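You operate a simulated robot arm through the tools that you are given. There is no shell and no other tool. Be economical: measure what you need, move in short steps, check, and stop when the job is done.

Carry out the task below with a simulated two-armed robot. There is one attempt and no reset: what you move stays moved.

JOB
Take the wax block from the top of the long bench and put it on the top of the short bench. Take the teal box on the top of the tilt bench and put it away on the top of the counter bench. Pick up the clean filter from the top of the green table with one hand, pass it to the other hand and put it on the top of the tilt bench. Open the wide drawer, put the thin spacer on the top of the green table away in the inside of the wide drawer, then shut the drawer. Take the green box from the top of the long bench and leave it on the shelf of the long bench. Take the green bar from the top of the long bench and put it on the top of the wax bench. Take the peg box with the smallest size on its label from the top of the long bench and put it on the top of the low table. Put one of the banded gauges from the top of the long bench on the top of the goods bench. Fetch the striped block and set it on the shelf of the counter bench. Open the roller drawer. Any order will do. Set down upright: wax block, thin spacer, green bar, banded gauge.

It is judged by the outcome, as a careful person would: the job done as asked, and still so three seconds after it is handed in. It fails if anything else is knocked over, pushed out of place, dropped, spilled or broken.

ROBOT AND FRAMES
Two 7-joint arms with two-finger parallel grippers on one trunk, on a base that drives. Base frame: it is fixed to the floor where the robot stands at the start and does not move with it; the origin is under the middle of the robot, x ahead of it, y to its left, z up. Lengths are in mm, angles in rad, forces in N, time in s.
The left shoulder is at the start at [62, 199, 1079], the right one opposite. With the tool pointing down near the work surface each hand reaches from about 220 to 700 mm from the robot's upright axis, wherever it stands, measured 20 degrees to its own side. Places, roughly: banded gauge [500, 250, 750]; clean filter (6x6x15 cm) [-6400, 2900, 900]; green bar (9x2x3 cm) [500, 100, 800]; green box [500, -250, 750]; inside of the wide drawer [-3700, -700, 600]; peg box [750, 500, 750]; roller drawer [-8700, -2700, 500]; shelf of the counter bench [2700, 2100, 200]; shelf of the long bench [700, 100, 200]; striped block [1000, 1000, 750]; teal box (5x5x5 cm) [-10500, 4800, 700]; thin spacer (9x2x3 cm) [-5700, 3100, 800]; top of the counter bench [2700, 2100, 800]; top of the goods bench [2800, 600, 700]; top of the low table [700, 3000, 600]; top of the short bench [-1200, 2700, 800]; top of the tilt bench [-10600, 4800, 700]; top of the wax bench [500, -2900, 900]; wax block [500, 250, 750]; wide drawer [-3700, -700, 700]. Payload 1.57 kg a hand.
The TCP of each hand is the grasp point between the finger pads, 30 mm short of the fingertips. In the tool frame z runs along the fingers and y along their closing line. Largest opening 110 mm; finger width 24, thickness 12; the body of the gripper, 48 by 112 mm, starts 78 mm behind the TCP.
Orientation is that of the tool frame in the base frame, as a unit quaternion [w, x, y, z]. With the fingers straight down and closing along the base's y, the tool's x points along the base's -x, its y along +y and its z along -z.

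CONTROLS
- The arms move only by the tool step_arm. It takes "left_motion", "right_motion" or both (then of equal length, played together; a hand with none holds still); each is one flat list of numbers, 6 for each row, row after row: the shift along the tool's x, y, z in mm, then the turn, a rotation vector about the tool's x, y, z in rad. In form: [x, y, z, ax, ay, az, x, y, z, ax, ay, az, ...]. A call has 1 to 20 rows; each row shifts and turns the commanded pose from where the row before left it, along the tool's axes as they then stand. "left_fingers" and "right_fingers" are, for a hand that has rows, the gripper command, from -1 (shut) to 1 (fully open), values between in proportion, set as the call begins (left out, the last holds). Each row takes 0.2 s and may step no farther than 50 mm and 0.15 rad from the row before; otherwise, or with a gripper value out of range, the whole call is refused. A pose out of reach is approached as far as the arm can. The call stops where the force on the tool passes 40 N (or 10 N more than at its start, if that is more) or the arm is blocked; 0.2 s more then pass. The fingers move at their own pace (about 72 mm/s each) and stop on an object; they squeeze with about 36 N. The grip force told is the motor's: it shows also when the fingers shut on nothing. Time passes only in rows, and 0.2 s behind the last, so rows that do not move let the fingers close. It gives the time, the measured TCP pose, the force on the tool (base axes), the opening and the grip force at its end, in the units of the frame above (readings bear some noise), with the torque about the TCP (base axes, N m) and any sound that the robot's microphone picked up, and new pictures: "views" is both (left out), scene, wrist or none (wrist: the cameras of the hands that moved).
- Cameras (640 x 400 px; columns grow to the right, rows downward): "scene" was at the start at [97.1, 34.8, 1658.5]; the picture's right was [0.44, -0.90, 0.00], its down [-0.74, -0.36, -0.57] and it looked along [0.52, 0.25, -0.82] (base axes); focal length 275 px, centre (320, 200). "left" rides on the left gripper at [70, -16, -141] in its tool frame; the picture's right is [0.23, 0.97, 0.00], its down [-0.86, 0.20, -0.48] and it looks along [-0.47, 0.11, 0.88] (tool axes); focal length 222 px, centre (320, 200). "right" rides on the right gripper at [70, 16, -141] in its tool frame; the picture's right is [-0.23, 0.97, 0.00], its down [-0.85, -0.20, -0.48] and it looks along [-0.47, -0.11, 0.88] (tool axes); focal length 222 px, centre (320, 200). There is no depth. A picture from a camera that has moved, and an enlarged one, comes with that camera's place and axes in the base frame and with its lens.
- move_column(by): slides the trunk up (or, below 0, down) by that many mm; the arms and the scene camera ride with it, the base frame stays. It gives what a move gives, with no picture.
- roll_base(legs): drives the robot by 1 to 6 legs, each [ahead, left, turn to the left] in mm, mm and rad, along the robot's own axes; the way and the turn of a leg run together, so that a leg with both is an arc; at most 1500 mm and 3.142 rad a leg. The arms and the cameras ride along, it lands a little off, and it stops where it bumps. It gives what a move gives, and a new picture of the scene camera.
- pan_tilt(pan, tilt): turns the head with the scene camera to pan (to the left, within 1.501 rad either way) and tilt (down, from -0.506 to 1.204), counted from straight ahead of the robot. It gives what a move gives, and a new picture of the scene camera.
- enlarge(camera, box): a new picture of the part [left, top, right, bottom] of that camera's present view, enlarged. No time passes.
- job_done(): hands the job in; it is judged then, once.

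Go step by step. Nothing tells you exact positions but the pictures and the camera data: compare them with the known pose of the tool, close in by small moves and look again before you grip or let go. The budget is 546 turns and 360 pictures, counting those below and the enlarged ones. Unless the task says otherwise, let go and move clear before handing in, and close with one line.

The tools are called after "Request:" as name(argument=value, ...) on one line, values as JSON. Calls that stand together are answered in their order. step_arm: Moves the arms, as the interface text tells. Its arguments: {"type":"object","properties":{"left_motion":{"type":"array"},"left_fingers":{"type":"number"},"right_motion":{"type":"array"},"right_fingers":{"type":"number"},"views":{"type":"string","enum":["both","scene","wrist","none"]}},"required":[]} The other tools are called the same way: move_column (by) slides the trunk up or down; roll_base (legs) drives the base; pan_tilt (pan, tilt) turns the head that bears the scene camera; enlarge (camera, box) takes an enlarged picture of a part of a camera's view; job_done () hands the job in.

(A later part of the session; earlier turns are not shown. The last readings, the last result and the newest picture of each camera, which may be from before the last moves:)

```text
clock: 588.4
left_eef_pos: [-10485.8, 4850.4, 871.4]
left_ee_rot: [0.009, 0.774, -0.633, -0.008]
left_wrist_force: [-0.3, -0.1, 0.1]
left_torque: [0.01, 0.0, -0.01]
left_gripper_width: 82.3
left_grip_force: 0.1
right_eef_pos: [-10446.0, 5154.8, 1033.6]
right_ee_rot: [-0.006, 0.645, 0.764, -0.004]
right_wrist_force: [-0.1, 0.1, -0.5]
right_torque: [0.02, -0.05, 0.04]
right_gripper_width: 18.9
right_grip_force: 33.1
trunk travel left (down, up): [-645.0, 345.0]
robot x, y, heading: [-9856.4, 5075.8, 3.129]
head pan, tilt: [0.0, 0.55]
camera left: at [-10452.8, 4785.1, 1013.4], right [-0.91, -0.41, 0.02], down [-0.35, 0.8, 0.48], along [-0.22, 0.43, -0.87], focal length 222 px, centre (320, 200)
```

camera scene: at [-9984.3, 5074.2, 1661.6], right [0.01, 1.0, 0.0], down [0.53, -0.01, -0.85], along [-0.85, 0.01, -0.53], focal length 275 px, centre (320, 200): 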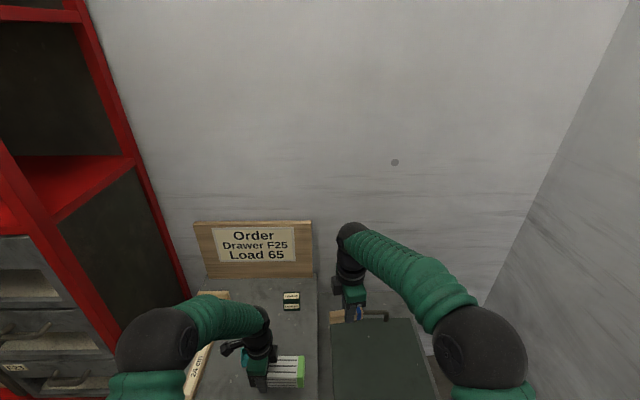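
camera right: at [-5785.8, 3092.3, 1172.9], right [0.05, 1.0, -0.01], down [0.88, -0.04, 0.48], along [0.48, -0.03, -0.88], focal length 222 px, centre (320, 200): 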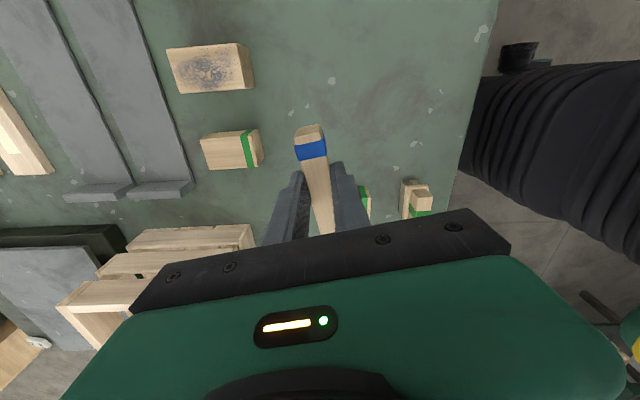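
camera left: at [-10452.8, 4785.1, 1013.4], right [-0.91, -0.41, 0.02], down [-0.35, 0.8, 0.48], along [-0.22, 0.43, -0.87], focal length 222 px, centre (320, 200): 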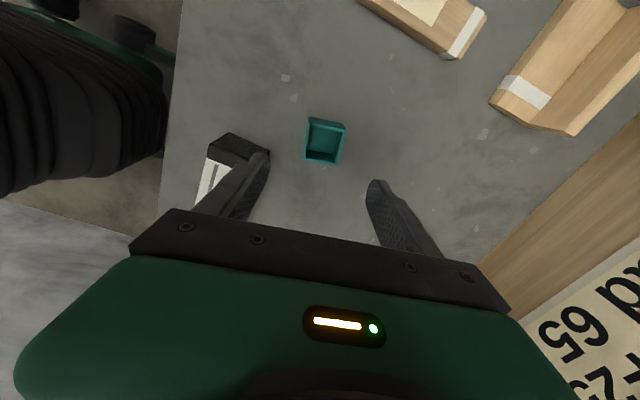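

Request:
step_arm(left_motion=[12.3, 4.5, 20, 0, 0, 0, 0, 0, 35, 0, 0, 0, 0, 0, 35, 0, 0, 0, 0, 0, 25, 0, 0, 0], views="wrist")

```text
clock: 589.4
left_eef_pos: [-10491.3, 4834.9, 755.2]
left_ee_rot: [0.008, 0.773, -0.634, -0.008]
left_wrist_force: [0.0, -0.2, 0.6]
left_torque: [-0.03, -0.02, 0.0]
left_gripper_width: 82.7
left_grip_force: 0.1
right_eef_pos: [-10445.8, 5154.7, 1035.6]
right_ee_rot: [-0.007, 0.645, 0.764, -0.003]
right_wrist_force: [-0.2, 1.1, -0.5]
right_torque: [-0.02, 0.01, 0.03]
right_gripper_width: 18.7
right_grip_force: 33.0
trunk travel left (down, up): [-645.0, 345.0]
robot x, y, heading: [-9856.6, 5074.2, 3.128]
head pan, tilt: [0.0, 0.55]
camera left: at [-10457.7, 4769.9, 896.6], right [-0.91, -0.41, 0.02], down [-0.35, 0.8, 0.48], along [-0.22, 0.43, -0.87], focal length 222 px, centre (320, 200)
```

left: 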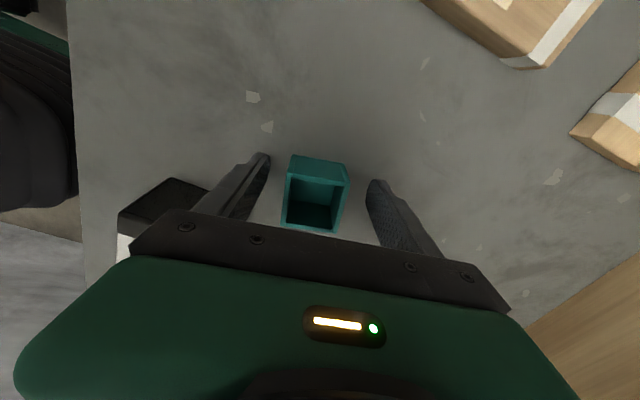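

Request:
step_arm(left_motion=[0, 0, 0, 0, 0, 0, 0, 0, 0, 0, 0, 0, 0, 0, 0, 0, 0, 0], left_fingers=-1, views="none")

Request:
step_arm(left_motion=[0, 0, -30, 0, 0, 0, 0, 0, -40, 0, 0, 0, 0, 0, -40, 0, 0, 0, 0, 0, -40, 0, 0, 0, 0, 0, -40, 0, 0, 0, 0, 0, -40, 0, 0, 0], views="wrist")

```text
clock: 590.2
left_eef_pos: [-10490.9, 4835.2, 757.0]
left_ee_rot: [0.009, 0.773, -0.634, -0.007]
left_wrist_force: [-0.2, 0.1, 0.5]
left_torque: [0.02, 0.0, 0.04]
left_gripper_width: 43.3
left_grip_force: 36.0
right_eef_pos: [-10445.3, 5154.6, 1034.8]
right_ee_rot: [-0.006, 0.645, 0.764, -0.004]
right_wrist_force: [0.5, 0.4, 0.0]
right_torque: [-0.02, 0.02, -0.01]
right_gripper_width: 18.7
right_grip_force: 32.8
trunk travel left (down, up): [-645.0, 345.0]
robot x, y, heading: [-9860.4, 5072.8, 3.129]
head pan, tilt: [0.0, 0.55]
```

```text
clock: 591.6
left_eef_pos: [-10486.9, 4841.3, 986.4]
left_ee_rot: [0.009, 0.773, -0.634, -0.008]
left_wrist_force: [-0.6, 0.2, -0.6]
left_torque: [0.01, 0.02, 0.02]
left_gripper_width: 42.9
left_grip_force: 35.4
right_eef_pos: [-10446.1, 5155.0, 1035.2]
right_ee_rot: [-0.007, 0.645, 0.764, -0.005]
right_wrist_force: [-0.3, -0.6, 0.0]
right_torque: [-0.04, 0.05, 0.03]
right_gripper_width: 18.8
right_grip_force: 33.3
trunk travel left (down, up): [-645.0, 345.0]
robot x, y, heading: [-9857.3, 5071.7, 3.128]
head pan, tilt: [0.0, 0.55]
camera left: at [-10453.7, 4775.9, 1127.8], right [-0.91, -0.41, 0.02], down [-0.35, 0.8, 0.48], along [-0.22, 0.43, -0.87], focal length 222 px, centre (320, 200)
```

left: 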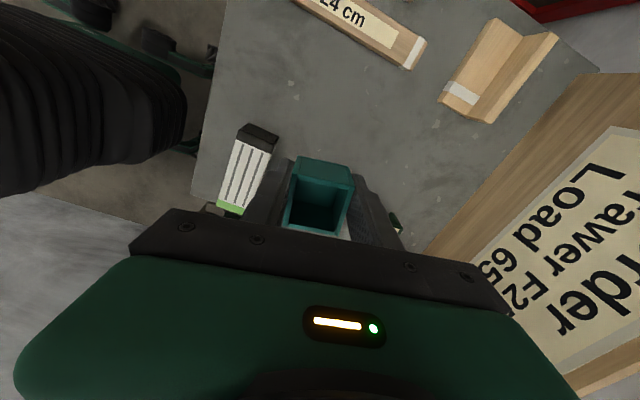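

The teal box is held. I raise it and drive back, keeping the heading west, along the known clear route.

Request:
step_arm(left_motion=[0, -30, -30, 0, 0, 0, 0, -40, -20, 0, 0, 0, 0, -40, -10, 0, 0, 0, 0, -40, 0, 0, 0, 0], views="none")

Request:
roll_base(legs=[[-1300, 0, 0.013], [-1300, 0, 0]])

```text
clock: 592.6
left_eef_pos: [-10332.8, 4869.7, 1043.6]
left_ee_rot: [0.01, 0.773, -0.634, -0.009]
left_wrist_force: [0.7, -0.4, 0.2]
left_torque: [-0.02, -0.01, 0.0]
left_gripper_width: 42.9
left_grip_force: 36.0
right_eef_pos: [-10443.0, 5154.3, 1035.7]
right_ee_rot: [-0.007, 0.645, 0.764, -0.005]
right_wrist_force: [1.0, -0.1, 0.2]
right_torque: [0.03, -0.03, -0.02]
right_gripper_width: 18.5
right_grip_force: 33.0
trunk travel left (down, up): [-645.0, 345.0]
robot x, y, heading: [-9859.2, 5073.7, 3.128]
head pan, tilt: [0.0, 0.55]
```

```text
clock: 605.5
left_eef_pos: [-7666.6, 4900.4, 1041.6]
left_ee_rot: [0.009, 0.791, -0.612, -0.009]
left_wrist_force: [0.3, -0.4, -0.6]
left_torque: [-0.03, 0.02, 0.02]
left_gripper_width: 43.3
left_grip_force: 35.9
right_eef_pos: [-7794.9, 5177.9, 1034.5]
right_ee_rot: [-0.006, 0.624, 0.781, -0.004]
right_wrist_force: [-0.5, 0.4, -0.6]
right_torque: [-0.02, -0.01, 0.0]
right_gripper_width: 18.8
right_grip_force: 33.6
trunk travel left (down, up): [-645.0, 345.0]
robot x, y, heading: [-7200.8, 5131.7, -3.102]
head pan, tilt: [0.0, 0.55]
camera scene: at [-7327.0, 5124.3, 1661.7], right [-0.04, 1.0, 0.0], down [0.52, 0.02, -0.85], along [-0.85, -0.04, -0.53], focal length 275 px, centre (320, 200)
```

scene: 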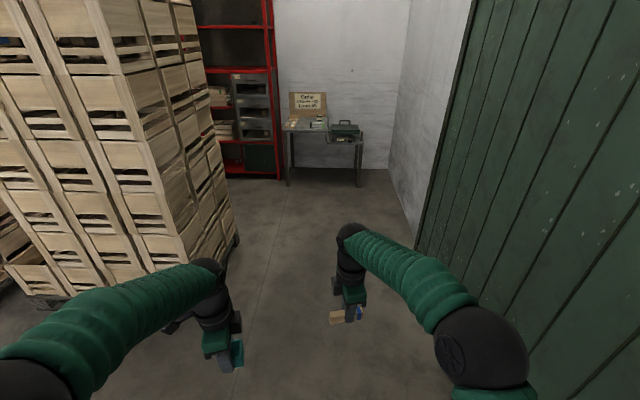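

Request:
roll_base(legs=[[0, 0, -0.04], [0, 1300, 0], [0, 1300, 0], [0, 1300, 0]])

```text
clock: 624.6
left_eef_pos: [-7729.2, 1065.2, 1043.3]
left_ee_rot: [0.009, 0.763, -0.646, -0.007]
left_wrist_force: [-0.1, -0.1, 0.9]
left_torque: [-0.02, 0.01, -0.02]
left_gripper_width: 43.3
left_grip_force: 35.9
right_eef_pos: [-7831.5, 1354.4, 1035.1]
right_ee_rot: [-0.007, 0.658, 0.753, -0.005]
right_wrist_force: [0.4, -0.1, -1.0]
right_torque: [-0.01, 0.01, 0.03]
right_gripper_width: 18.7
right_grip_force: 32.9
trunk travel left (down, up): [-645.0, 345.0]
robot x, y, heading: [-7245.9, 1253.9, 3.1]
head pan, tilt: [0.0, 0.55]
camera scene: at [-7372.4, 1259.0, 1661.8], right [0.05, 1.0, 0.0], down [0.52, -0.03, -0.85], along [-0.85, 0.04, -0.52], focal length 275 px, centre (320, 200)
```

scene: 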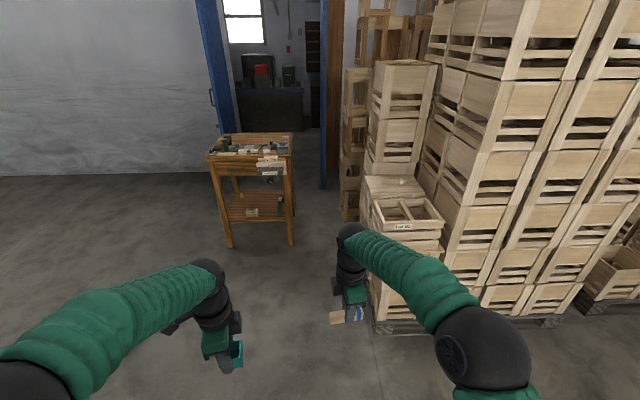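

Request:
roll_base(legs=[[0, 0, 0.04], [-1500, 0, 0], [-1500, 0, 0]])

Request:
pan_tilt(pan=1.5, tilt=0.4)

```text
clock: 639.2
left_eef_pos: [-4778.9, 1015.1, 1043.5]
left_ee_rot: [0.011, 0.783, -0.622, -0.009]
left_wrist_force: [-0.3, 0.2, -0.2]
left_torque: [-0.02, 0.03, -0.01]
left_gripper_width: 43.1
left_grip_force: 35.6
right_eef_pos: [-4899.3, 1295.1, 1036.0]
right_ee_rot: [-0.008, 0.634, 0.773, -0.005]
right_wrist_force: [-0.2, 0.4, 0.4]
right_torque: [0.02, 0.0, -0.01]
right_gripper_width: 19.0
right_grip_force: 33.0
trunk travel left (down, up): [-645.0, 345.0]
robot x, y, heading: [-4314.7, 1232.0, -3.124]
head pan, tilt: [0.0, 0.55]
camera scene: at [-4437.0, 1228.9, 1661.7], right [-0.02, 1.0, 0.0], down [0.52, 0.01, -0.85], along [-0.85, -0.01, -0.53], focal length 275 px, centre (320, 200)
```

scene: 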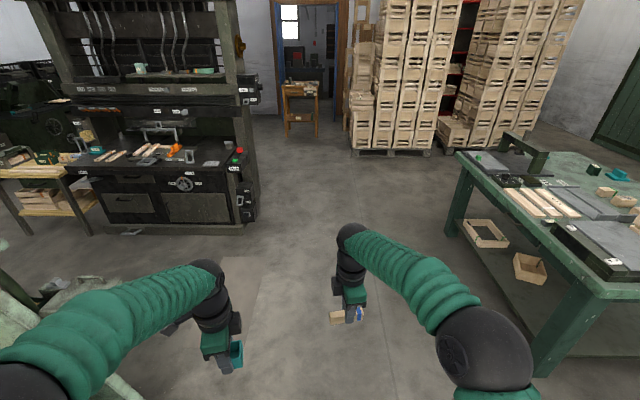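

```text
clock: 640.8
left_eef_pos: [-4777.7, 1013.2, 1044.9]
left_ee_rot: [0.01, 0.782, -0.623, -0.01]
left_wrist_force: [-0.2, 0.3, -0.3]
left_torque: [0.0, 0.01, 0.01]
left_gripper_width: 43.0
left_grip_force: 35.8
right_eef_pos: [-4897.5, 1294.3, 1038.0]
right_ee_rot: [-0.008, 0.633, 0.774, -0.005]
right_wrist_force: [0.1, -1.6, 0.1]
right_torque: [0.01, 0.03, 0.0]
right_gripper_width: 18.7
right_grip_force: 33.3
trunk travel left (down, up): [-645.0, 345.0]
robot x, y, heading: [-4312.0, 1229.8, -3.123]
head pan, tilt: [1.499, 0.4]
camera scene: at [-4351.9, 1137.7, 1675.7], right [-1.0, 0.06, 0.0], down [0.02, 0.39, -0.92], along [-0.05, -0.92, -0.39], focal length 275 px, centre (320, 200)
```

scene: 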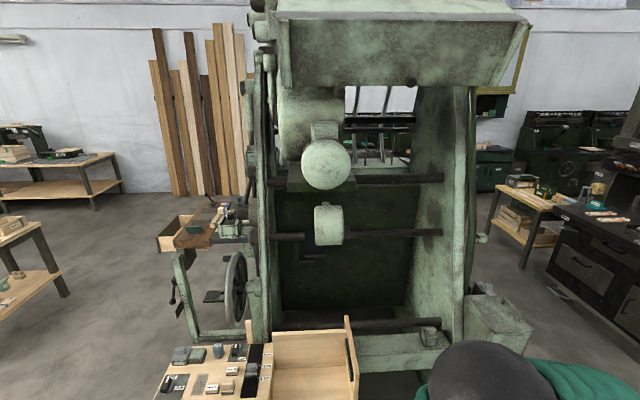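

The mill and open drawer are as left. I continue east, then strafe south in front of the drawer.

Request:
roll_base(legs=[[-1450, 0, -0.018], [0, 1000, 0], [0, 880, 0]])

Request:
pan_tilt(pan=0, tilt=0.8)

```text
clock: 657.1
left_eef_pos: [-3409.1, -860.2, 1044.6]
left_ee_rot: [0.01, 0.765, -0.644, -0.008]
left_wrist_force: [-1.1, 0.0, 0.4]
left_torque: [-0.01, 0.0, -0.01]
left_gripper_width: 43.3
left_grip_force: 35.8
right_eef_pos: [-3514.3, -572.8, 1036.6]
right_ee_rot: [-0.007, 0.655, 0.755, -0.005]
right_wrist_force: [-0.4, 0.5, -1.1]
right_torque: [-0.01, 0.0, 0.03]
right_gripper_width: 18.9
right_grip_force: 33.1
trunk travel left (down, up): [-645.0, 345.0]
robot x, y, heading: [-2931.8, -675.8, 3.101]
head pan, tilt: [1.499, 0.4]
camera scene: at [-2977.2, -758.6, 1675.9], right [-0.99, 0.11, 0.0], down [0.05, 0.38, -0.92], along [-0.1, -0.92, -0.39], focal length 275 px, centre (320, 200)
```

scene: 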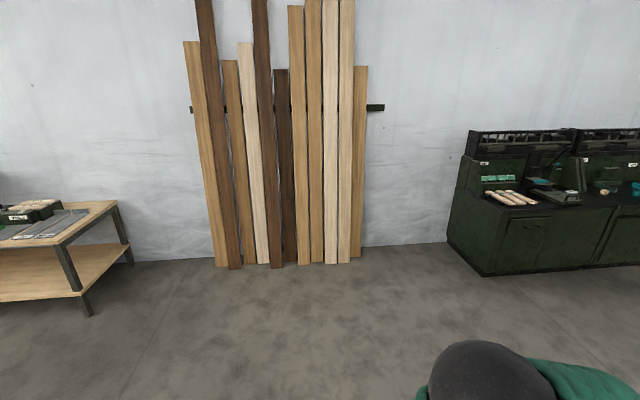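

```text
clock: 658.7
left_eef_pos: [-3407.2, -863.0, 1044.4]
left_ee_rot: [0.01, 0.765, -0.644, -0.012]
left_wrist_force: [-0.1, 0.8, -0.8]
left_torque: [-0.03, 0.02, 0.0]
left_gripper_width: 43.3
left_grip_force: 36.3
right_eef_pos: [-3512.3, -574.4, 1038.4]
right_ee_rot: [-0.01, 0.655, 0.755, -0.006]
right_wrist_force: [-0.6, -0.1, -0.3]
right_torque: [-0.02, 0.0, -0.01]
right_gripper_width: 18.7
right_grip_force: 32.8
trunk travel left (down, up): [-645.0, 345.0]
robot x, y, heading: [-2932.6, -670.7, 3.101]
head pan, tilt: [0.0, 0.799]
camera scene: at [-3047.6, -668.1, 1640.4], right [0.04, 1.0, 0.0], down [0.72, -0.03, -0.7], along [-0.69, 0.03, -0.72], focal length 275 px, centre (320, 200)
```

scene: 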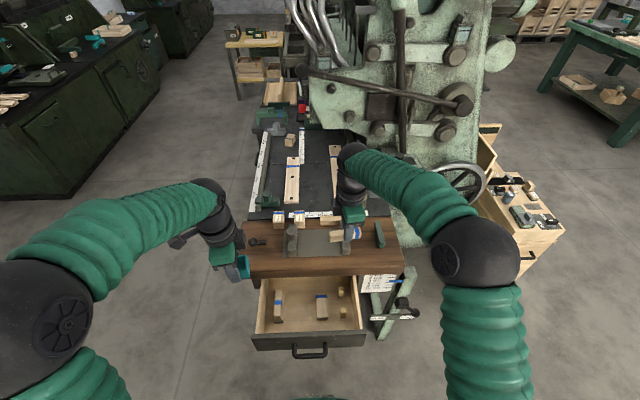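

The drawer shows a free lane between the blocks at about y=-727. I shift the left hand away, bring the right hand over the lane and turn the spacer to lie front-to-back.

Request:
step_arm(right_motion=[-41, 15.4, 0, 0, 0, 0, -41, 15.4, 0, 0, 0, 0, -41, 15.4, 0, 0, 0, 0, -41, 15.4, 0, 0, 0, 0, 0, 0, 0, 0, 0, 0.1425, 0, 0, 0, 0, 0, 0.1425, 0, 0, 0, 0, 0, 0.1425, 0, 0, 0, 0, 0, 0.1425, 0, 0, 0, 0, 0, 0.1425, 0, 0, 0, 0, 0, 0.1425, 0, 0, 0, 0, 0, 0.1425, 0, 0, 0, 0, 0, 0.1425, 0, 0, 0, 0, 0, 0.1425, 0, 0, 0, 0, 0, 0.1425, 0, 0, 0, 0, 0, 0.1425, 0, 0, 0, 0, 0, 0.1425], left_motion=[40, 0, 0, 0, 0, 0, 40, 0, 0, 0, 0, 0, 40, 0, 0, 0, 0, 0, 40, 0, 0, 0, 0, 0, 0, 0, 0, 0, 0, 0, 0, 0, 0, 0, 0, 0, 0, 0, 0, 0, 0, 0, 0, 0, 0, 0, 0, 0, 0, 0, 0, 0, 0, 0, 0, 0, 0, 0, 0, 0, 0, 0, 0, 0, 0, 0, 0, 0, 0, 0, 0, 0, 0, 0, 0, 0, 0, 0, 0, 0, 0, 0, 0, 0, 0, 0, 0, 0, 0, 0, 0, 0, 0, 0, 0, 0], views="both")

```text
clock: 662.1
left_eef_pos: [-3380.2, -1021.9, 1046.7]
left_ee_rot: [0.01, 0.765, -0.644, -0.011]
left_wrist_force: [-1.0, -0.2, -0.4]
left_torque: [-0.02, -0.01, -0.02]
left_gripper_width: 43.3
left_grip_force: 35.9
right_eef_pos: [-3430.6, -728.2, 1038.3]
right_ee_rot: [-0.002, 1.0, -0.003, -0.012]
right_wrist_force: [-0.2, 0.3, -0.8]
right_torque: [0.0, 0.0, 0.01]
right_gripper_width: 18.6
right_grip_force: 33.3
trunk travel left (down, up): [-645.0, 345.0]
robot x, y, heading: [-2932.4, -672.0, 3.105]
head pan, tilt: [0.0, 0.799]
camera scene: at [-3047.0, -669.8, 1640.8], right [0.04, 1.0, 0.0], down [0.72, -0.03, -0.7], along [-0.69, 0.03, -0.72], focal length 275 px, centre (320, 200)
camera right: at [-3357.3, -746.0, 1177.0], right [-0.23, -0.97, 0.0], down [-0.84, 0.2, 0.5], along [-0.49, 0.11, -0.87], focal length 222 px, centre (320, 200)
camera left: at [-3348.2, -1088.6, 1188.0], right [-0.92, -0.39, 0.03], down [-0.33, 0.81, 0.49], along [-0.21, 0.44, -0.87], focal length 222 px, centre (320, 200)
```

scene: 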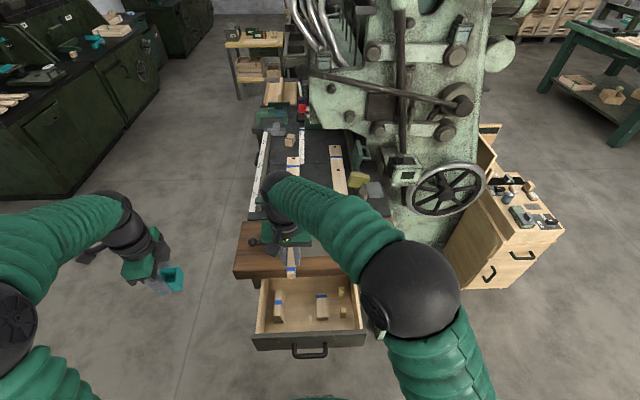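
right: 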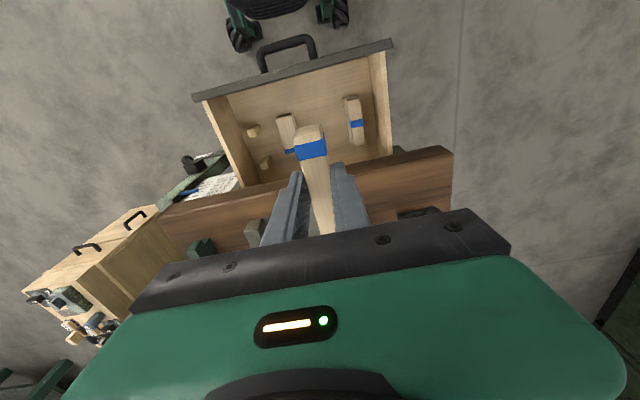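
left: 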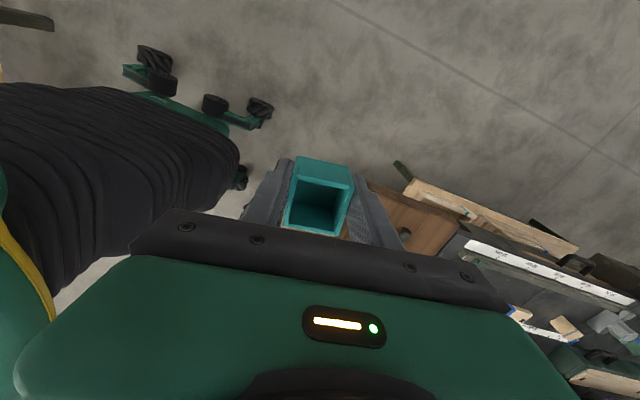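

The lane is well under the spacer. I lower it into the drawer stepwise.

Request:
step_arm(right_motion=[6, 0, 42, 0, 0, 0, 0, 0, 42, 0, 0, 0, 0, 0, 42, 0, 0, 0, 0, 0, 42, 0, 0, 0, 0, 0, 42, 0, 0, 0, 0, 0, 42, 0, 0, 0], views="wrist")

```text
clock: 663.5
left_eef_pos: [-3381.1, -1023.3, 1047.4]
left_ee_rot: [0.01, 0.765, -0.644, -0.011]
left_wrist_force: [-0.5, 0.6, -1.6]
left_torque: [-0.01, 0.01, 0.02]
left_gripper_width: 43.0
left_grip_force: 36.2
right_eef_pos: [-3436.7, -721.4, 788.7]
right_ee_rot: [0.001, 1.0, -0.008, -0.015]
right_wrist_force: [1.1, -0.1, -1.0]
right_torque: [-0.02, -0.01, -0.01]
right_gripper_width: 18.7
right_grip_force: 33.1
trunk travel left (down, up): [-645.0, 345.0]
robot x, y, heading: [-2928.6, -674.4, 3.098]
head pan, tilt: [0.0, 0.799]
camera right: at [-3362.5, -740.2, 927.4], right [-0.24, -0.97, 0.01], down [-0.84, 0.21, 0.5], along [-0.49, 0.12, -0.86], focal length 222 px, centre (320, 200)
```

right: 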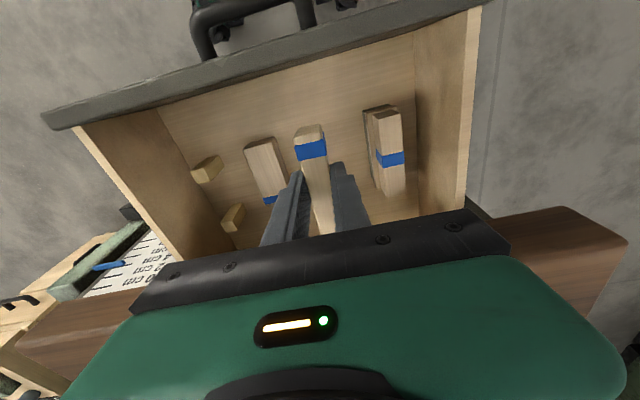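

Request:
step_arm(right_motion=[10, 0, 30, 0, 0.03, 0, 0, 0, 30, 0, 0, 0, 0, 0, 20, 0, 0, 0], views="wrist")

```text
clock: 664.3
left_eef_pos: [-3380.7, -1022.9, 1049.8]
left_ee_rot: [0.01, 0.765, -0.644, -0.011]
left_wrist_force: [-0.7, -0.3, -0.1]
left_torque: [-0.01, -0.01, 0.05]
left_gripper_width: 43.2
left_grip_force: 35.9
right_eef_pos: [-3434.8, -715.7, 716.4]
right_ee_rot: [0.003, 1.0, -0.015, -0.005]
right_wrist_force: [-0.9, -0.7, -0.1]
right_torque: [0.01, -0.02, 0.01]
right_gripper_width: 18.7
right_grip_force: 33.2
trunk travel left (down, up): [-645.0, 345.0]
robot x, y, heading: [-2930.6, -671.6, 3.105]
head pan, tilt: [0.0, 0.799]
camera right: at [-3364.0, -734.9, 857.3], right [-0.26, -0.97, 0.01], down [-0.84, 0.23, 0.49], along [-0.47, 0.12, -0.87], focal length 222 px, centre (320, 200)
```

right: 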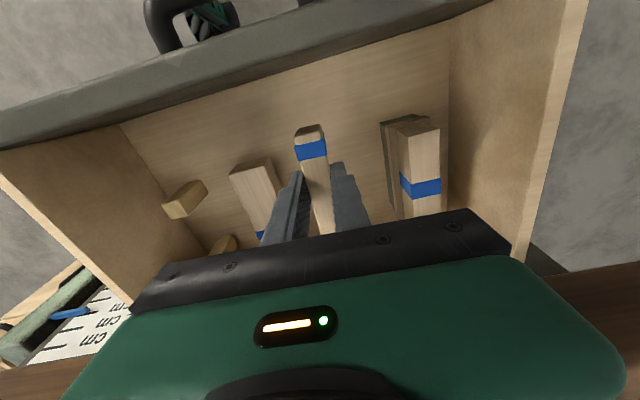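

Request:
step_arm(right_motion=[0, 8, 8, 0, 0, 0, 0, 0, 8, 0, 0, 0, 0, 0, 6, 0, 0, 0, 0, 0, 5, 0, 0, 0], views="none")

Request:
step_arm(right_motion=[0, 0, 5, 0, 0, 0, 0, 0, 4, 0, 0, 0, 0, 0, 4, 0, 0, 0], views="wrist")

```text
clock: 665.5
left_eef_pos: [-3379.5, -1021.7, 1047.1]
left_ee_rot: [0.011, 0.765, -0.644, -0.011]
left_wrist_force: [0.3, -0.3, -1.2]
left_torque: [-0.03, -0.03, -0.01]
left_gripper_width: 43.1
left_grip_force: 35.7
right_eef_pos: [-3445.9, -709.3, 689.3]
right_ee_rot: [0.005, 0.999, -0.035, -0.008]
right_wrist_force: [0.2, -0.2, -1.3]
right_torque: [0.0, -0.01, 0.02]
right_gripper_width: 18.7
right_grip_force: 32.9
trunk travel left (down, up): [-645.0, 345.0]
robot x, y, heading: [-2934.6, -668.1, 3.1]
head pan, tilt: [0.0, 0.799]
stopped in row 4 (right hand): the arm was blocked; the commanded pose is now the measured one
```

```text
clock: 666.3
left_eef_pos: [-3379.5, -1022.0, 1047.9]
left_ee_rot: [0.011, 0.765, -0.644, -0.011]
left_wrist_force: [0.0, 0.2, 1.1]
left_torque: [0.01, 0.03, 0.01]
left_gripper_width: 43.1
left_grip_force: 35.5
right_eef_pos: [-3445.9, -708.4, 676.9]
right_ee_rot: [0.004, 0.999, -0.035, -0.008]
right_wrist_force: [0.1, 0.8, -0.4]
right_torque: [0.0, -0.02, -0.02]
right_gripper_width: 18.4
right_grip_force: 33.3
trunk travel left (down, up): [-645.0, 345.0]
robot x, y, heading: [-2927.6, -676.8, 3.103]
head pan, tilt: [0.0, 0.799]
camera right: at [-3375.5, -729.4, 817.3], right [-0.29, -0.96, 0.01], down [-0.83, 0.26, 0.49], along [-0.47, 0.13, -0.87], focal length 222 px, centre (320, 200)
```

right: 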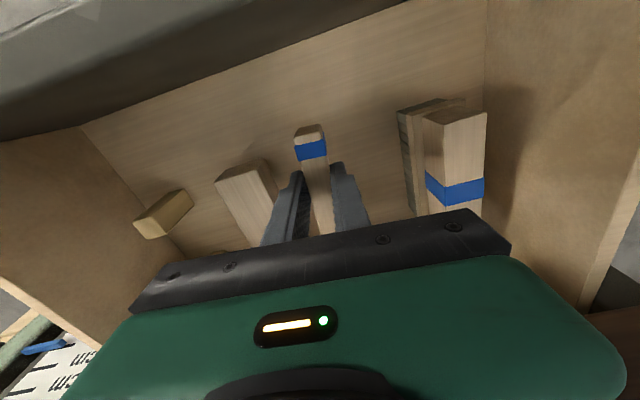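

Request:
pan_tilt(pan=-0.2, tilt=0.95)

```text
clock: 667.0
left_eef_pos: [-3379.4, -1022.4, 1047.7]
left_ee_rot: [0.01, 0.764, -0.645, -0.011]
left_wrist_force: [0.4, 0.0, 0.8]
left_torque: [0.05, 0.02, 0.02]
left_gripper_width: 43.3
left_grip_force: 36.0
right_eef_pos: [-3444.0, -707.8, 673.6]
right_ee_rot: [0.003, 0.999, -0.035, -0.005]
right_wrist_force: [0.5, 0.6, 0.2]
right_torque: [0.0, 0.01, 0.0]
right_gripper_width: 18.6
right_grip_force: 33.1
trunk travel left (down, up): [-645.0, 345.0]
robot x, y, heading: [-2930.1, -673.0, 3.102]
head pan, tilt: [-0.201, 0.949]
camera scene: at [-3037.4, -655.9, 1628.3], right [0.24, 0.97, 0.0], down [0.79, -0.19, -0.58], along [-0.56, 0.14, -0.81], focal length 275 px, centre (320, 200)
```

scene: 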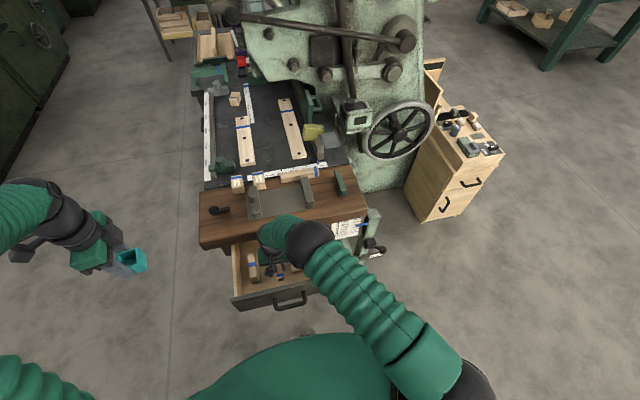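

The hand drifted toward one block, so I rise a little and re-centre between the blocks.

Request:
step_arm(right_motion=[0, 0, -20, 0, 0, 0, 0, 8, -10, 0, 0, 0, 0, 8, 0, 0, 0, 0, 0, 0, 0, 0, 0, 0], views="wrist")

```text
clock: 668.0
left_eef_pos: [-3379.3, -1022.7, 1046.6]
left_ee_rot: [0.01, 0.765, -0.644, -0.011]
left_wrist_force: [0.0, -0.5, -0.1]
left_torque: [0.0, 0.01, 0.0]
left_gripper_width: 43.2
left_grip_force: 36.3
right_eef_pos: [-3444.9, -712.1, 698.2]
right_ee_rot: [0.0, 0.999, -0.045, 0.0]
right_wrist_force: [-0.3, 0.4, -0.2]
right_torque: [0.0, 0.03, 0.01]
right_gripper_width: 18.5
right_grip_force: 33.3
trunk travel left (down, up): [-645.0, 345.0]
robot x, y, heading: [-2933.9, -674.2, 3.105]
head pan, tilt: [-0.201, 0.949]
camera right: at [-3376.2, -735.2, 839.5], right [-0.31, -0.95, 0.0], down [-0.83, 0.28, 0.48], along [-0.46, 0.15, -0.88], focal length 222 px, centre (320, 200)
```

right: 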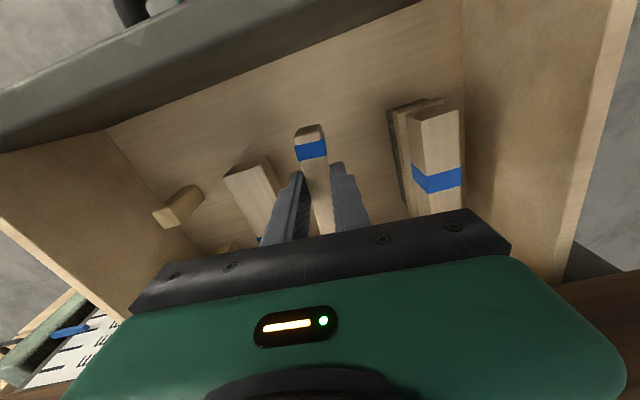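

The arm seems near a joint limit this close; I lift out, back the base 130 mm, and extend again.

Request:
step_arm(right_motion=[0, 0, -40, 0, 0, 0, 0, 0, -40, 0, 0, 0, 0, 0, -40, 0, 0, 0, 0, 0, -40, 0, 0, 0, 0, 0, -20, 0, 0, 0], views="none")

Request:
roll_base(legs=[[-130, 0, 0.036]])

Request:
step_arm(right_motion=[-40, 0, 0, 0, 0, 0, -40, 0, 0, 0, 0, 0, -40, 0, 0, 0, 0, 0], views="wrist")

```text
clock: 669.2
left_eef_pos: [-3379.5, -1021.2, 1048.7]
left_ee_rot: [0.011, 0.765, -0.644, -0.011]
left_wrist_force: [0.8, -0.3, -1.1]
left_torque: [-0.01, 0.0, 0.0]
left_gripper_width: 43.3
left_grip_force: 36.6
right_eef_pos: [-3441.2, -715.9, 879.0]
right_ee_rot: [-0.001, 0.999, -0.037, -0.001]
right_wrist_force: [0.6, 0.6, -1.0]
right_torque: [0.03, 0.01, 0.0]
right_gripper_width: 18.9
right_grip_force: 33.3
trunk travel left (down, up): [-645.0, 345.0]
robot x, y, heading: [-2931.7, -671.2, 3.102]
head pan, tilt: [-0.201, 0.949]
```

```text
clock: 670.5
left_eef_pos: [-3239.8, -1041.3, 1048.5]
left_ee_rot: [0.011, 0.776, -0.63, -0.011]
left_wrist_force: [0.1, -0.6, 0.3]
left_torque: [0.0, -0.01, 0.04]
left_gripper_width: 42.9
left_grip_force: 35.8
right_eef_pos: [-3314.7, -739.4, 881.6]
right_ee_rot: [0.001, 1.0, -0.019, -0.003]
right_wrist_force: [-0.4, 0.5, -0.4]
right_torque: [-0.01, -0.02, -0.01]
right_gripper_width: 19.0
right_grip_force: 32.9
trunk travel left (down, up): [-645.0, 345.0]
robot x, y, heading: [-2804.6, -671.0, 3.14]
head pan, tilt: [-0.201, 0.949]
camera scene: at [-2912.8, -662.2, 1629.7], right [0.2, 0.98, 0.0], down [0.8, -0.16, -0.58], along [-0.57, 0.12, -0.82], focal length 275 px, centre (320, 200)
```

scene: 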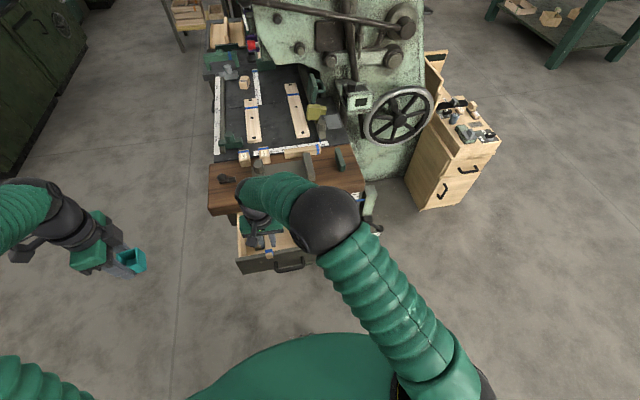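

```text
clock: 671.3
left_eef_pos: [-3237.5, -1040.7, 1048.3]
left_ee_rot: [0.011, 0.777, -0.63, -0.012]
left_wrist_force: [-0.7, 0.3, -0.8]
left_torque: [0.0, 0.0, 0.01]
left_gripper_width: 42.9
left_grip_force: 35.7
right_eef_pos: [-3432.9, -733.1, 884.2]
right_ee_rot: [0.002, 1.0, -0.018, -0.003]
right_wrist_force: [-0.3, 0.6, 0.9]
right_torque: [0.02, -0.01, 0.01]
right_gripper_width: 18.6
right_grip_force: 33.3
trunk travel left (down, up): [-645.0, 345.0]
robot x, y, heading: [-2801.8, -675.2, 3.138]
head pan, tilt: [-0.201, 0.949]
camera right: at [-3363.0, -753.5, 1024.5], right [-0.26, -0.96, 0.0], down [-0.84, 0.23, 0.48], along [-0.47, 0.12, -0.88], focal length 222 px, centre (320, 200)
```

right: 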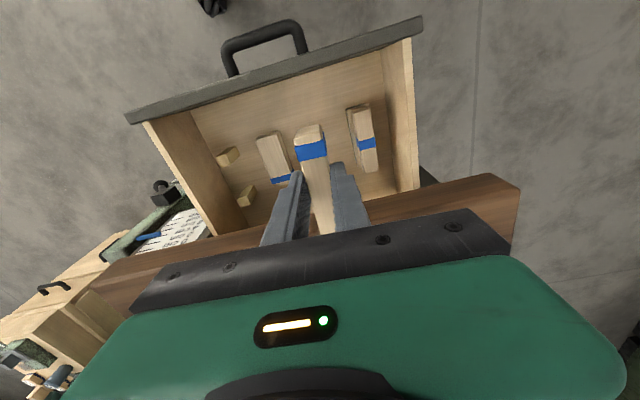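

Request:
step_arm(right_motion=[0, 0, 37, 0, 0, 0, 0, 0, 37, 0, 0, 0, 0, 0, 37, 0, 0, 0, 0, 0, 37, 0, 0, 0, 0, 0, 30, 0, 0, 0], views="wrist")

```text
clock: 672.5
left_eef_pos: [-3237.4, -1040.0, 1048.5]
left_ee_rot: [0.011, 0.776, -0.63, -0.011]
left_wrist_force: [-0.3, -0.1, -0.5]
left_torque: [-0.01, -0.01, -0.02]
left_gripper_width: 43.1
left_grip_force: 36.0
right_eef_pos: [-3404.8, -723.1, 712.4]
right_ee_rot: [0.001, 1.0, -0.019, -0.002]
right_wrist_force: [0.1, 0.4, 0.3]
right_torque: [0.01, 0.0, -0.03]
right_gripper_width: 18.4
right_grip_force: 33.1
right hand out of reach, approached as far as the arm can: row 3, 4, 5
trunk travel left (down, up): [-645.0, 345.0]
robot x, y, heading: [-2801.7, -673.8, 3.139]
head pan, tilt: [-0.201, 0.949]
camera right: at [-3335.8, -743.1, 852.6], right [-0.26, -0.96, 0.0], down [-0.84, 0.23, 0.48], along [-0.47, 0.12, -0.88], focal length 222 px, centre (320, 200)
```

right: 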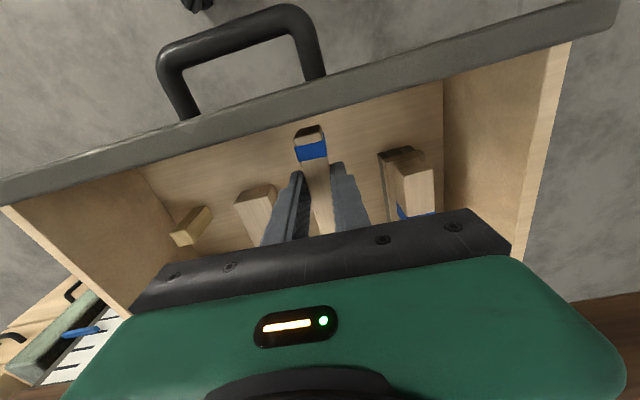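

Reach runs short at this height, so I lower the trunk instead while raising the hand.

Request:
step_arm(right_motion=[0, 0, -40, 0, 0, 0, 0, 0, -40, 0, 0, 0, 0, 0, -40, 0, 0, 0, 0, 0, -40, 0, 0, 0, 0, 0, -20, 0, 0, 0], views="none")

Request:
move_column(by=-170)

Request:
step_arm(right_motion=[0, 0, 0, 0, 0, 0], views="wrist")

```text
clock: 673.7
left_eef_pos: [-3236.7, -1039.9, 1047.6]
left_ee_rot: [0.011, 0.777, -0.629, -0.012]
left_wrist_force: [0.0, -0.5, -0.5]
left_torque: [-0.02, 0.02, 0.01]
left_gripper_width: 43.1
left_grip_force: 36.3
right_eef_pos: [-3433.1, -736.7, 888.0]
right_ee_rot: [0.001, 1.0, -0.018, -0.003]
right_wrist_force: [-0.3, 0.1, 0.2]
right_torque: [-0.03, -0.01, -0.02]
right_gripper_width: 18.8
right_grip_force: 32.7
right hand out of reach, approached as far as the arm can: row 1, 2, 3, 4
trunk travel left (down, up): [-645.0, 345.0]
robot x, y, heading: [-2804.5, -678.1, 3.138]
head pan, tilt: [-0.201, 0.949]
```

```text
clock: 675.6
left_eef_pos: [-3237.3, -1039.9, 879.1]
left_ee_rot: [0.011, 0.776, -0.63, -0.011]
left_wrist_force: [0.3, -0.4, -0.4]
left_torque: [0.0, -0.01, 0.02]
left_gripper_width: 43.1
left_grip_force: 35.7
right_eef_pos: [-3432.2, -736.2, 716.9]
right_ee_rot: [0.002, 1.0, -0.019, -0.003]
right_wrist_force: [-0.5, -0.3, -0.4]
right_torque: [0.01, 0.03, 0.0]
right_gripper_width: 18.7
right_grip_force: 32.7
trunk travel left (down, up): [-475.0, 515.0]
robot x, y, heading: [-2808.0, -678.0, 3.144]
head pan, tilt: [-0.201, 0.949]
```

```text
clock: 676.0
left_eef_pos: [-3237.4, -1040.1, 878.6]
left_ee_rot: [0.01, 0.777, -0.63, -0.011]
left_wrist_force: [-0.4, 0.3, -0.8]
left_torque: [0.03, -0.02, -0.01]
left_gripper_width: 43.0
left_grip_force: 36.1
right_eef_pos: [-3432.7, -736.6, 716.7]
right_ee_rot: [0.002, 1.0, -0.019, -0.002]
right_wrist_force: [-0.1, -0.2, -0.8]
right_torque: [0.01, 0.02, -0.02]
right_gripper_width: 18.7
right_grip_force: 33.0
trunk travel left (down, up): [-475.0, 515.0]
robot x, y, heading: [-2806.2, -674.2, 3.134]
head pan, tilt: [-0.201, 0.949]
camera right: at [-3363.2, -756.0, 857.0], right [-0.26, -0.96, 0.0], down [-0.84, 0.23, 0.48], along [-0.47, 0.12, -0.88], focal length 222 px, centre (320, 200)
```

right: 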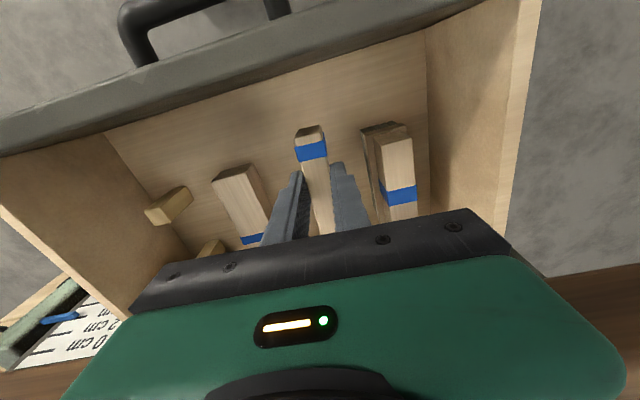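

Request:
step_arm(right_motion=[0, -3, 10, 0, 0, 0, 0, 0, 10, 0, 0, 0, 0, 0, 8, 0, 0, 0, 0, 0, 6, 0, 0, 0, 0, 0, 5, 0, 0, 0], views="wrist")

```text
clock: 677.2
left_eef_pos: [-3236.5, -1040.4, 878.2]
left_ee_rot: [0.012, 0.776, -0.63, -0.011]
left_wrist_force: [0.2, 0.6, 0.4]
left_torque: [-0.03, -0.03, 0.02]
left_gripper_width: 43.3
left_grip_force: 36.1
right_eef_pos: [-3433.3, -733.7, 676.1]
right_ee_rot: [0.001, 1.0, -0.019, -0.003]
right_wrist_force: [-0.2, 0.4, 0.0]
right_torque: [0.0, -0.01, 0.01]
right_gripper_width: 18.8
right_grip_force: 32.5
trunk travel left (down, up): [-475.0, 515.0]
robot x, y, heading: [-2806.1, -680.4, 3.138]
head pan, tilt: [-0.201, 0.949]
camera right: at [-3363.8, -753.7, 817.4], right [-0.26, -0.96, 0.0], down [-0.84, 0.23, 0.48], along [-0.47, 0.12, -0.88], focal length 222 px, centre (320, 200)
```

right: 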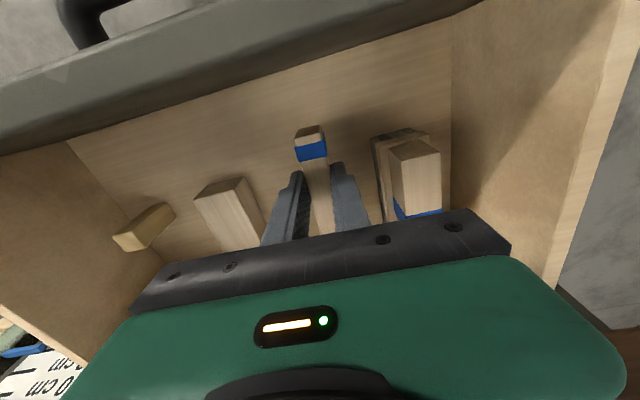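

Request:
step_arm(right_motion=[0, 0, 5, 0, 0, 0, 0, 0, 5, 0, 0, 0, 0, 0, 4, 0, 0, 0], views="none")

Request:
step_arm(right_motion=[0, 0, 4, 0, 0, 0, 0, 0, 4, 0, 0, 0, 0, 0, 3, 0, 0, 0], views="none")

```text
clock: 678.0
left_eef_pos: [-3236.0, -1039.6, 879.2]
left_ee_rot: [0.012, 0.776, -0.63, -0.012]
left_wrist_force: [1.1, 0.3, -0.8]
left_torque: [0.02, 0.0, 0.0]
left_gripper_width: 43.2
left_grip_force: 36.1
right_eef_pos: [-3432.6, -733.0, 664.7]
right_ee_rot: [0.002, 1.0, -0.019, -0.005]
right_wrist_force: [-0.8, 0.5, 11.4]
right_torque: [0.01, -0.46, 0.03]
right_gripper_width: 18.7
right_grip_force: 33.4
trunk travel left (down, up): [-475.0, 515.0]
robot x, y, heading: [-2805.0, -675.9, 3.138]
head pan, tilt: [-0.201, 0.949]
```

```text
clock: 678.8
left_eef_pos: [-3235.0, -1040.0, 881.3]
left_ee_rot: [0.012, 0.776, -0.63, -0.013]
left_wrist_force: [-0.1, 0.3, -0.2]
left_torque: [-0.01, -0.03, 0.02]
left_gripper_width: 42.9
left_grip_force: 35.7
right_eef_pos: [-3428.9, -732.3, 656.8]
right_ee_rot: [0.003, 1.0, -0.018, -0.006]
right_wrist_force: [-1.5, -1.1, 33.6]
right_torque: [0.02, -0.01, 0.03]
right_gripper_width: 18.6
right_grip_force: 32.9
trunk travel left (down, up): [-475.0, 515.0]
robot x, y, heading: [-2804.0, -675.5, 3.134]
head pan, tilt: [-0.201, 0.949]
```

The spacer rests on the drawer floor. I ease up, open narrowly and lift out.

Request:
step_arm(right_motion=[0, 0, -5, 0, 0, 0, 0, 0, -3, 0, 0, 0], views="none")

Request:
step_arm(right_motion=[0, 0, 0, 0, 0, 0, 0, 0, 0, 0, 0, 0], right_fingers=-0.2, views="none")

Request:
step_arm(right_motion=[0, 0, -15, 0, 0, 0, 0, 0, -30, 0, 0, 0, 0, 0, -40, 0, 0, 0, 0, 0, -40, 0, 0, 0, 0, 0, -40, 0, 0, 0], views="wrist")

```text
clock: 679.4
left_eef_pos: [-3238.3, -1039.2, 878.1]
left_ee_rot: [0.011, 0.776, -0.631, -0.012]
left_wrist_force: [0.5, 0.2, 0.0]
left_torque: [0.0, 0.0, 0.01]
left_gripper_width: 43.1
left_grip_force: 36.0
right_eef_pos: [-3431.4, -732.2, 658.2]
right_ee_rot: [0.0, 1.0, -0.019, -0.001]
right_wrist_force: [0.9, -0.2, 2.8]
right_torque: [-0.05, 0.07, 0.0]
right_gripper_width: 18.5
right_grip_force: 32.6
trunk travel left (down, up): [-475.0, 515.0]
robot x, y, heading: [-2804.3, -676.7, 3.138]
head pan, tilt: [-0.201, 0.949]
```

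```text
clock: 680.0
left_eef_pos: [-3236.1, -1039.0, 878.3]
left_ee_rot: [0.01, 0.776, -0.63, -0.012]
left_wrist_force: [0.0, 0.0, -0.5]
left_torque: [0.01, 0.01, -0.04]
left_gripper_width: 43.1
left_grip_force: 36.2
right_eef_pos: [-3433.6, -733.6, 659.0]
right_ee_rot: [0.001, 1.0, -0.018, -0.002]
right_wrist_force: [0.7, 0.4, 0.7]
right_torque: [0.03, -0.01, 0.05]
right_gripper_width: 44.1
right_grip_force: 0.1
trunk travel left (down, up): [-475.0, 515.0]
robot x, y, heading: [-2805.7, -675.2, 3.141]
head pan, tilt: [-0.201, 0.949]
```

```text
clock: 681.2
left_eef_pos: [-3236.6, -1040.4, 878.3]
left_ee_rot: [0.011, 0.776, -0.63, -0.012]
left_wrist_force: [-0.3, -0.4, 0.0]
left_torque: [-0.01, -0.01, -0.01]
left_gripper_width: 43.1
left_grip_force: 35.3
right_eef_pos: [-3431.1, -732.7, 824.3]
right_ee_rot: [0.001, 1.0, -0.019, -0.003]
right_wrist_force: [0.6, 0.3, 0.7]
right_torque: [-0.01, 0.02, 0.04]
right_gripper_width: 44.0
right_grip_force: 0.0
right hand out of reach, approached as far as the arm can: row 5
trunk travel left (down, up): [-475.0, 515.0]
robot x, y, heading: [-2805.6, -673.9, 3.141]
head pan, tilt: [-0.201, 0.949]
camera right: at [-3360.1, -751.9, 965.1], right [-0.26, -0.96, 0.0], down [-0.84, 0.23, 0.48], along [-0.47, 0.12, -0.88], focal length 222 px, centre (320, 200)
```

right: 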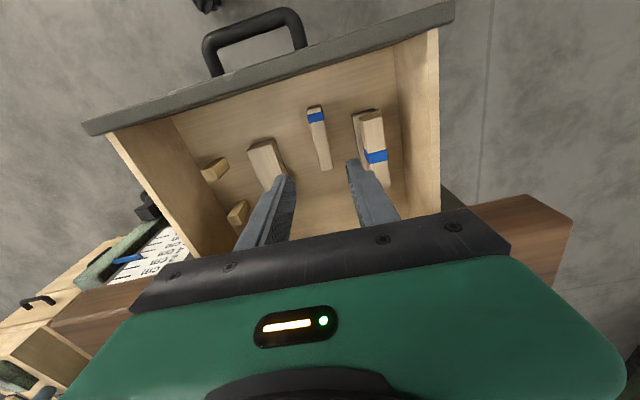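

The spacer stands in the drawer. Now I set up the right hand again to grip the handle and push the drawer shut.

Request:
roll_base(legs=[[-150, 0, 0]])

Request:
step_arm(right_motion=[0, 0, 0, 0, 0, -0.143, 0, 0, 0, 0, 0, -0.143, 0, 0, 0, 0, 0, -0.143, 0, 0, 0, 0, 0, -0.143, 0, 0, 0, 0, 0, -0.143, 0, 0, 0, 0, 0, -0.143, 0, 0, 0, 0, 0, -0.143, 0, 0, 0, 0, 0, -0.143, 0, 0, 0, 0, 0, -0.143, 0, 0, 0, 0, 0, -0.143, 0, 0, 0, 0, 0, -0.143], right_fingers=0.2, views="none")

Request:
step_arm(right_motion=[0, 0, 0, 0.143, 0, 0, 0, 0, 0, 0.143, 0, 0, 0, 0, 0, 0.143, 0, 0, 0, 0, 0, 0.143, 0, 0, 0, 0, 0, 0.143, 0, 0, 0, 0, 0, 0.143, 0, 0, 0, 0, 0, 0.143, 0, 0, 0, 0, 0, 0.143, 0, 0, 0, 0, 0, 0.143, 0, 0, 0, 0, 0, 0.143, 0, 0, 0, 0, 0, 0.143, 0, 0], views="both")

```text
clock: 682.6
left_eef_pos: [-3082.1, -1042.0, 878.8]
left_ee_rot: [0.012, 0.777, -0.629, -0.013]
left_wrist_force: [0.0, 0.2, 0.0]
left_torque: [-0.05, 0.02, 0.0]
left_gripper_width: 43.3
left_grip_force: 36.1
right_eef_pos: [-3277.3, -735.7, 823.4]
right_ee_rot: [0.002, 1.0, -0.016, -0.003]
right_wrist_force: [0.4, -0.7, -0.2]
right_torque: [0.02, 0.03, -0.03]
right_gripper_width: 44.3
right_grip_force: 0.0
trunk travel left (down, up): [-475.0, 515.0]
robot x, y, heading: [-2650.7, -671.9, -3.134]
head pan, tilt: [-0.201, 0.949]
camera scene: at [-2756.9, -662.8, 1458.9], right [0.2, 0.98, 0.0], down [0.8, -0.16, -0.58], along [-0.57, 0.12, -0.81], focal length 275 px, centre (320, 200)
```

scene: 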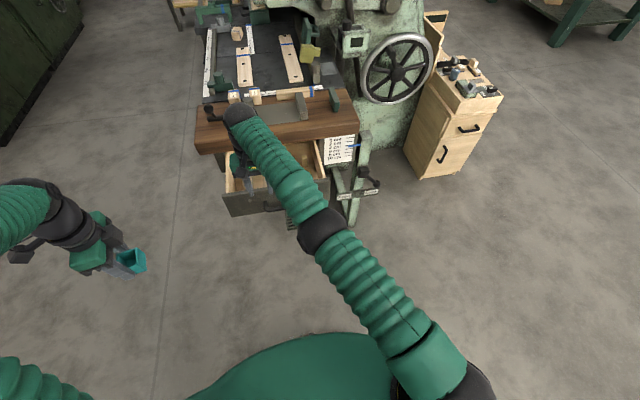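

```text
clock: 685.0
left_eef_pos: [-3081.7, -1041.5, 877.8]
left_ee_rot: [0.012, 0.777, -0.629, -0.013]
left_wrist_force: [-0.1, 0.0, 0.4]
left_torque: [0.0, 0.03, 0.0]
left_gripper_width: 43.0
left_grip_force: 35.8
right_eef_pos: [-3277.2, -736.0, 825.6]
right_ee_rot: [-0.001, 0.717, 0.697, -0.004]
right_wrist_force: [0.4, 0.3, 0.1]
right_torque: [0.03, -0.02, 0.01]
right_gripper_width: 65.7
right_grip_force: 0.1
trunk travel left (down, up): [-475.0, 515.0]
robot x, y, heading: [-2654.1, -676.6, -3.142]
head pan, tilt: [-0.201, 0.949]
```

```text
clock: 687.3
left_eef_pos: [-3079.7, -1041.9, 877.8]
left_ee_rot: [0.013, 0.778, -0.628, -0.013]
left_wrist_force: [0.3, -0.5, -0.3]
left_torque: [0.0, -0.01, 0.02]
left_gripper_width: 43.1
left_grip_force: 36.4
right_eef_pos: [-3493.2, -721.6, 851.2]
right_ee_rot: [-0.528, 0.558, 0.461, -0.444]
right_wrist_force: [0.0, 0.3, 0.3]
right_torque: [0.02, 0.02, -0.01]
right_gripper_width: 66.0
right_grip_force: 0.1
right hand out of reach, approached as far as the arm can: row 1, 2, 3, 4, 5, 6, 7, 8, 9
trunk travel left (down, up): [-475.0, 515.0]
robot x, y, heading: [-2649.9, -672.2, -3.144]
head pan, tilt: [-0.201, 0.949]
stopped in row 11 (right hand): the arm was blocked; the commanded pose is now the measured one
camera scene: at [-2757.8, -662.3, 1455.8], right [0.2, 0.98, 0.0], down [0.8, -0.16, -0.58], along [-0.57, 0.12, -0.81], focal length 275 px, centre (320, 200)
camera right: at [-3341.8, -680.4, 840.9], right [0.0, -0.24, -0.97], down [0.31, -0.92, 0.23], along [-0.95, -0.3, 0.07], focal length 222 px, centre (320, 200)
```

scene: 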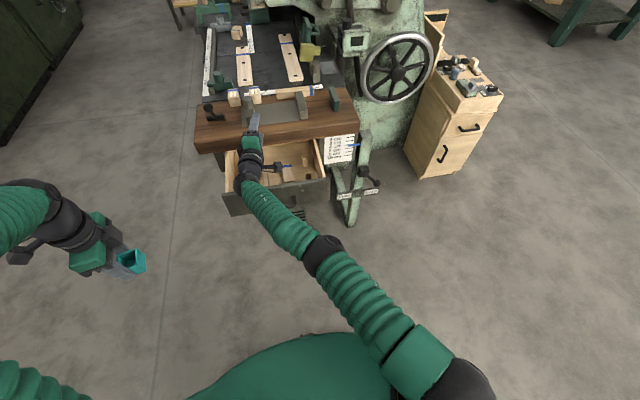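
right: 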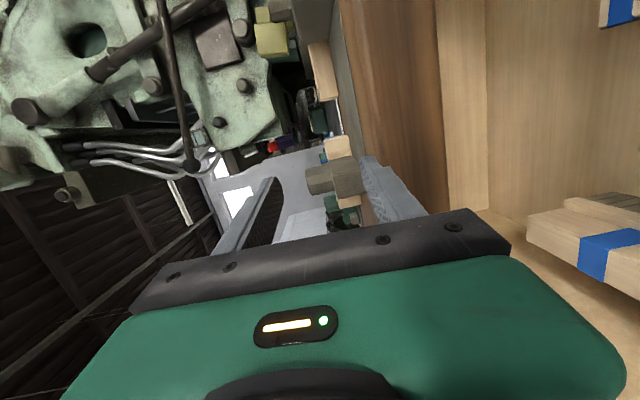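

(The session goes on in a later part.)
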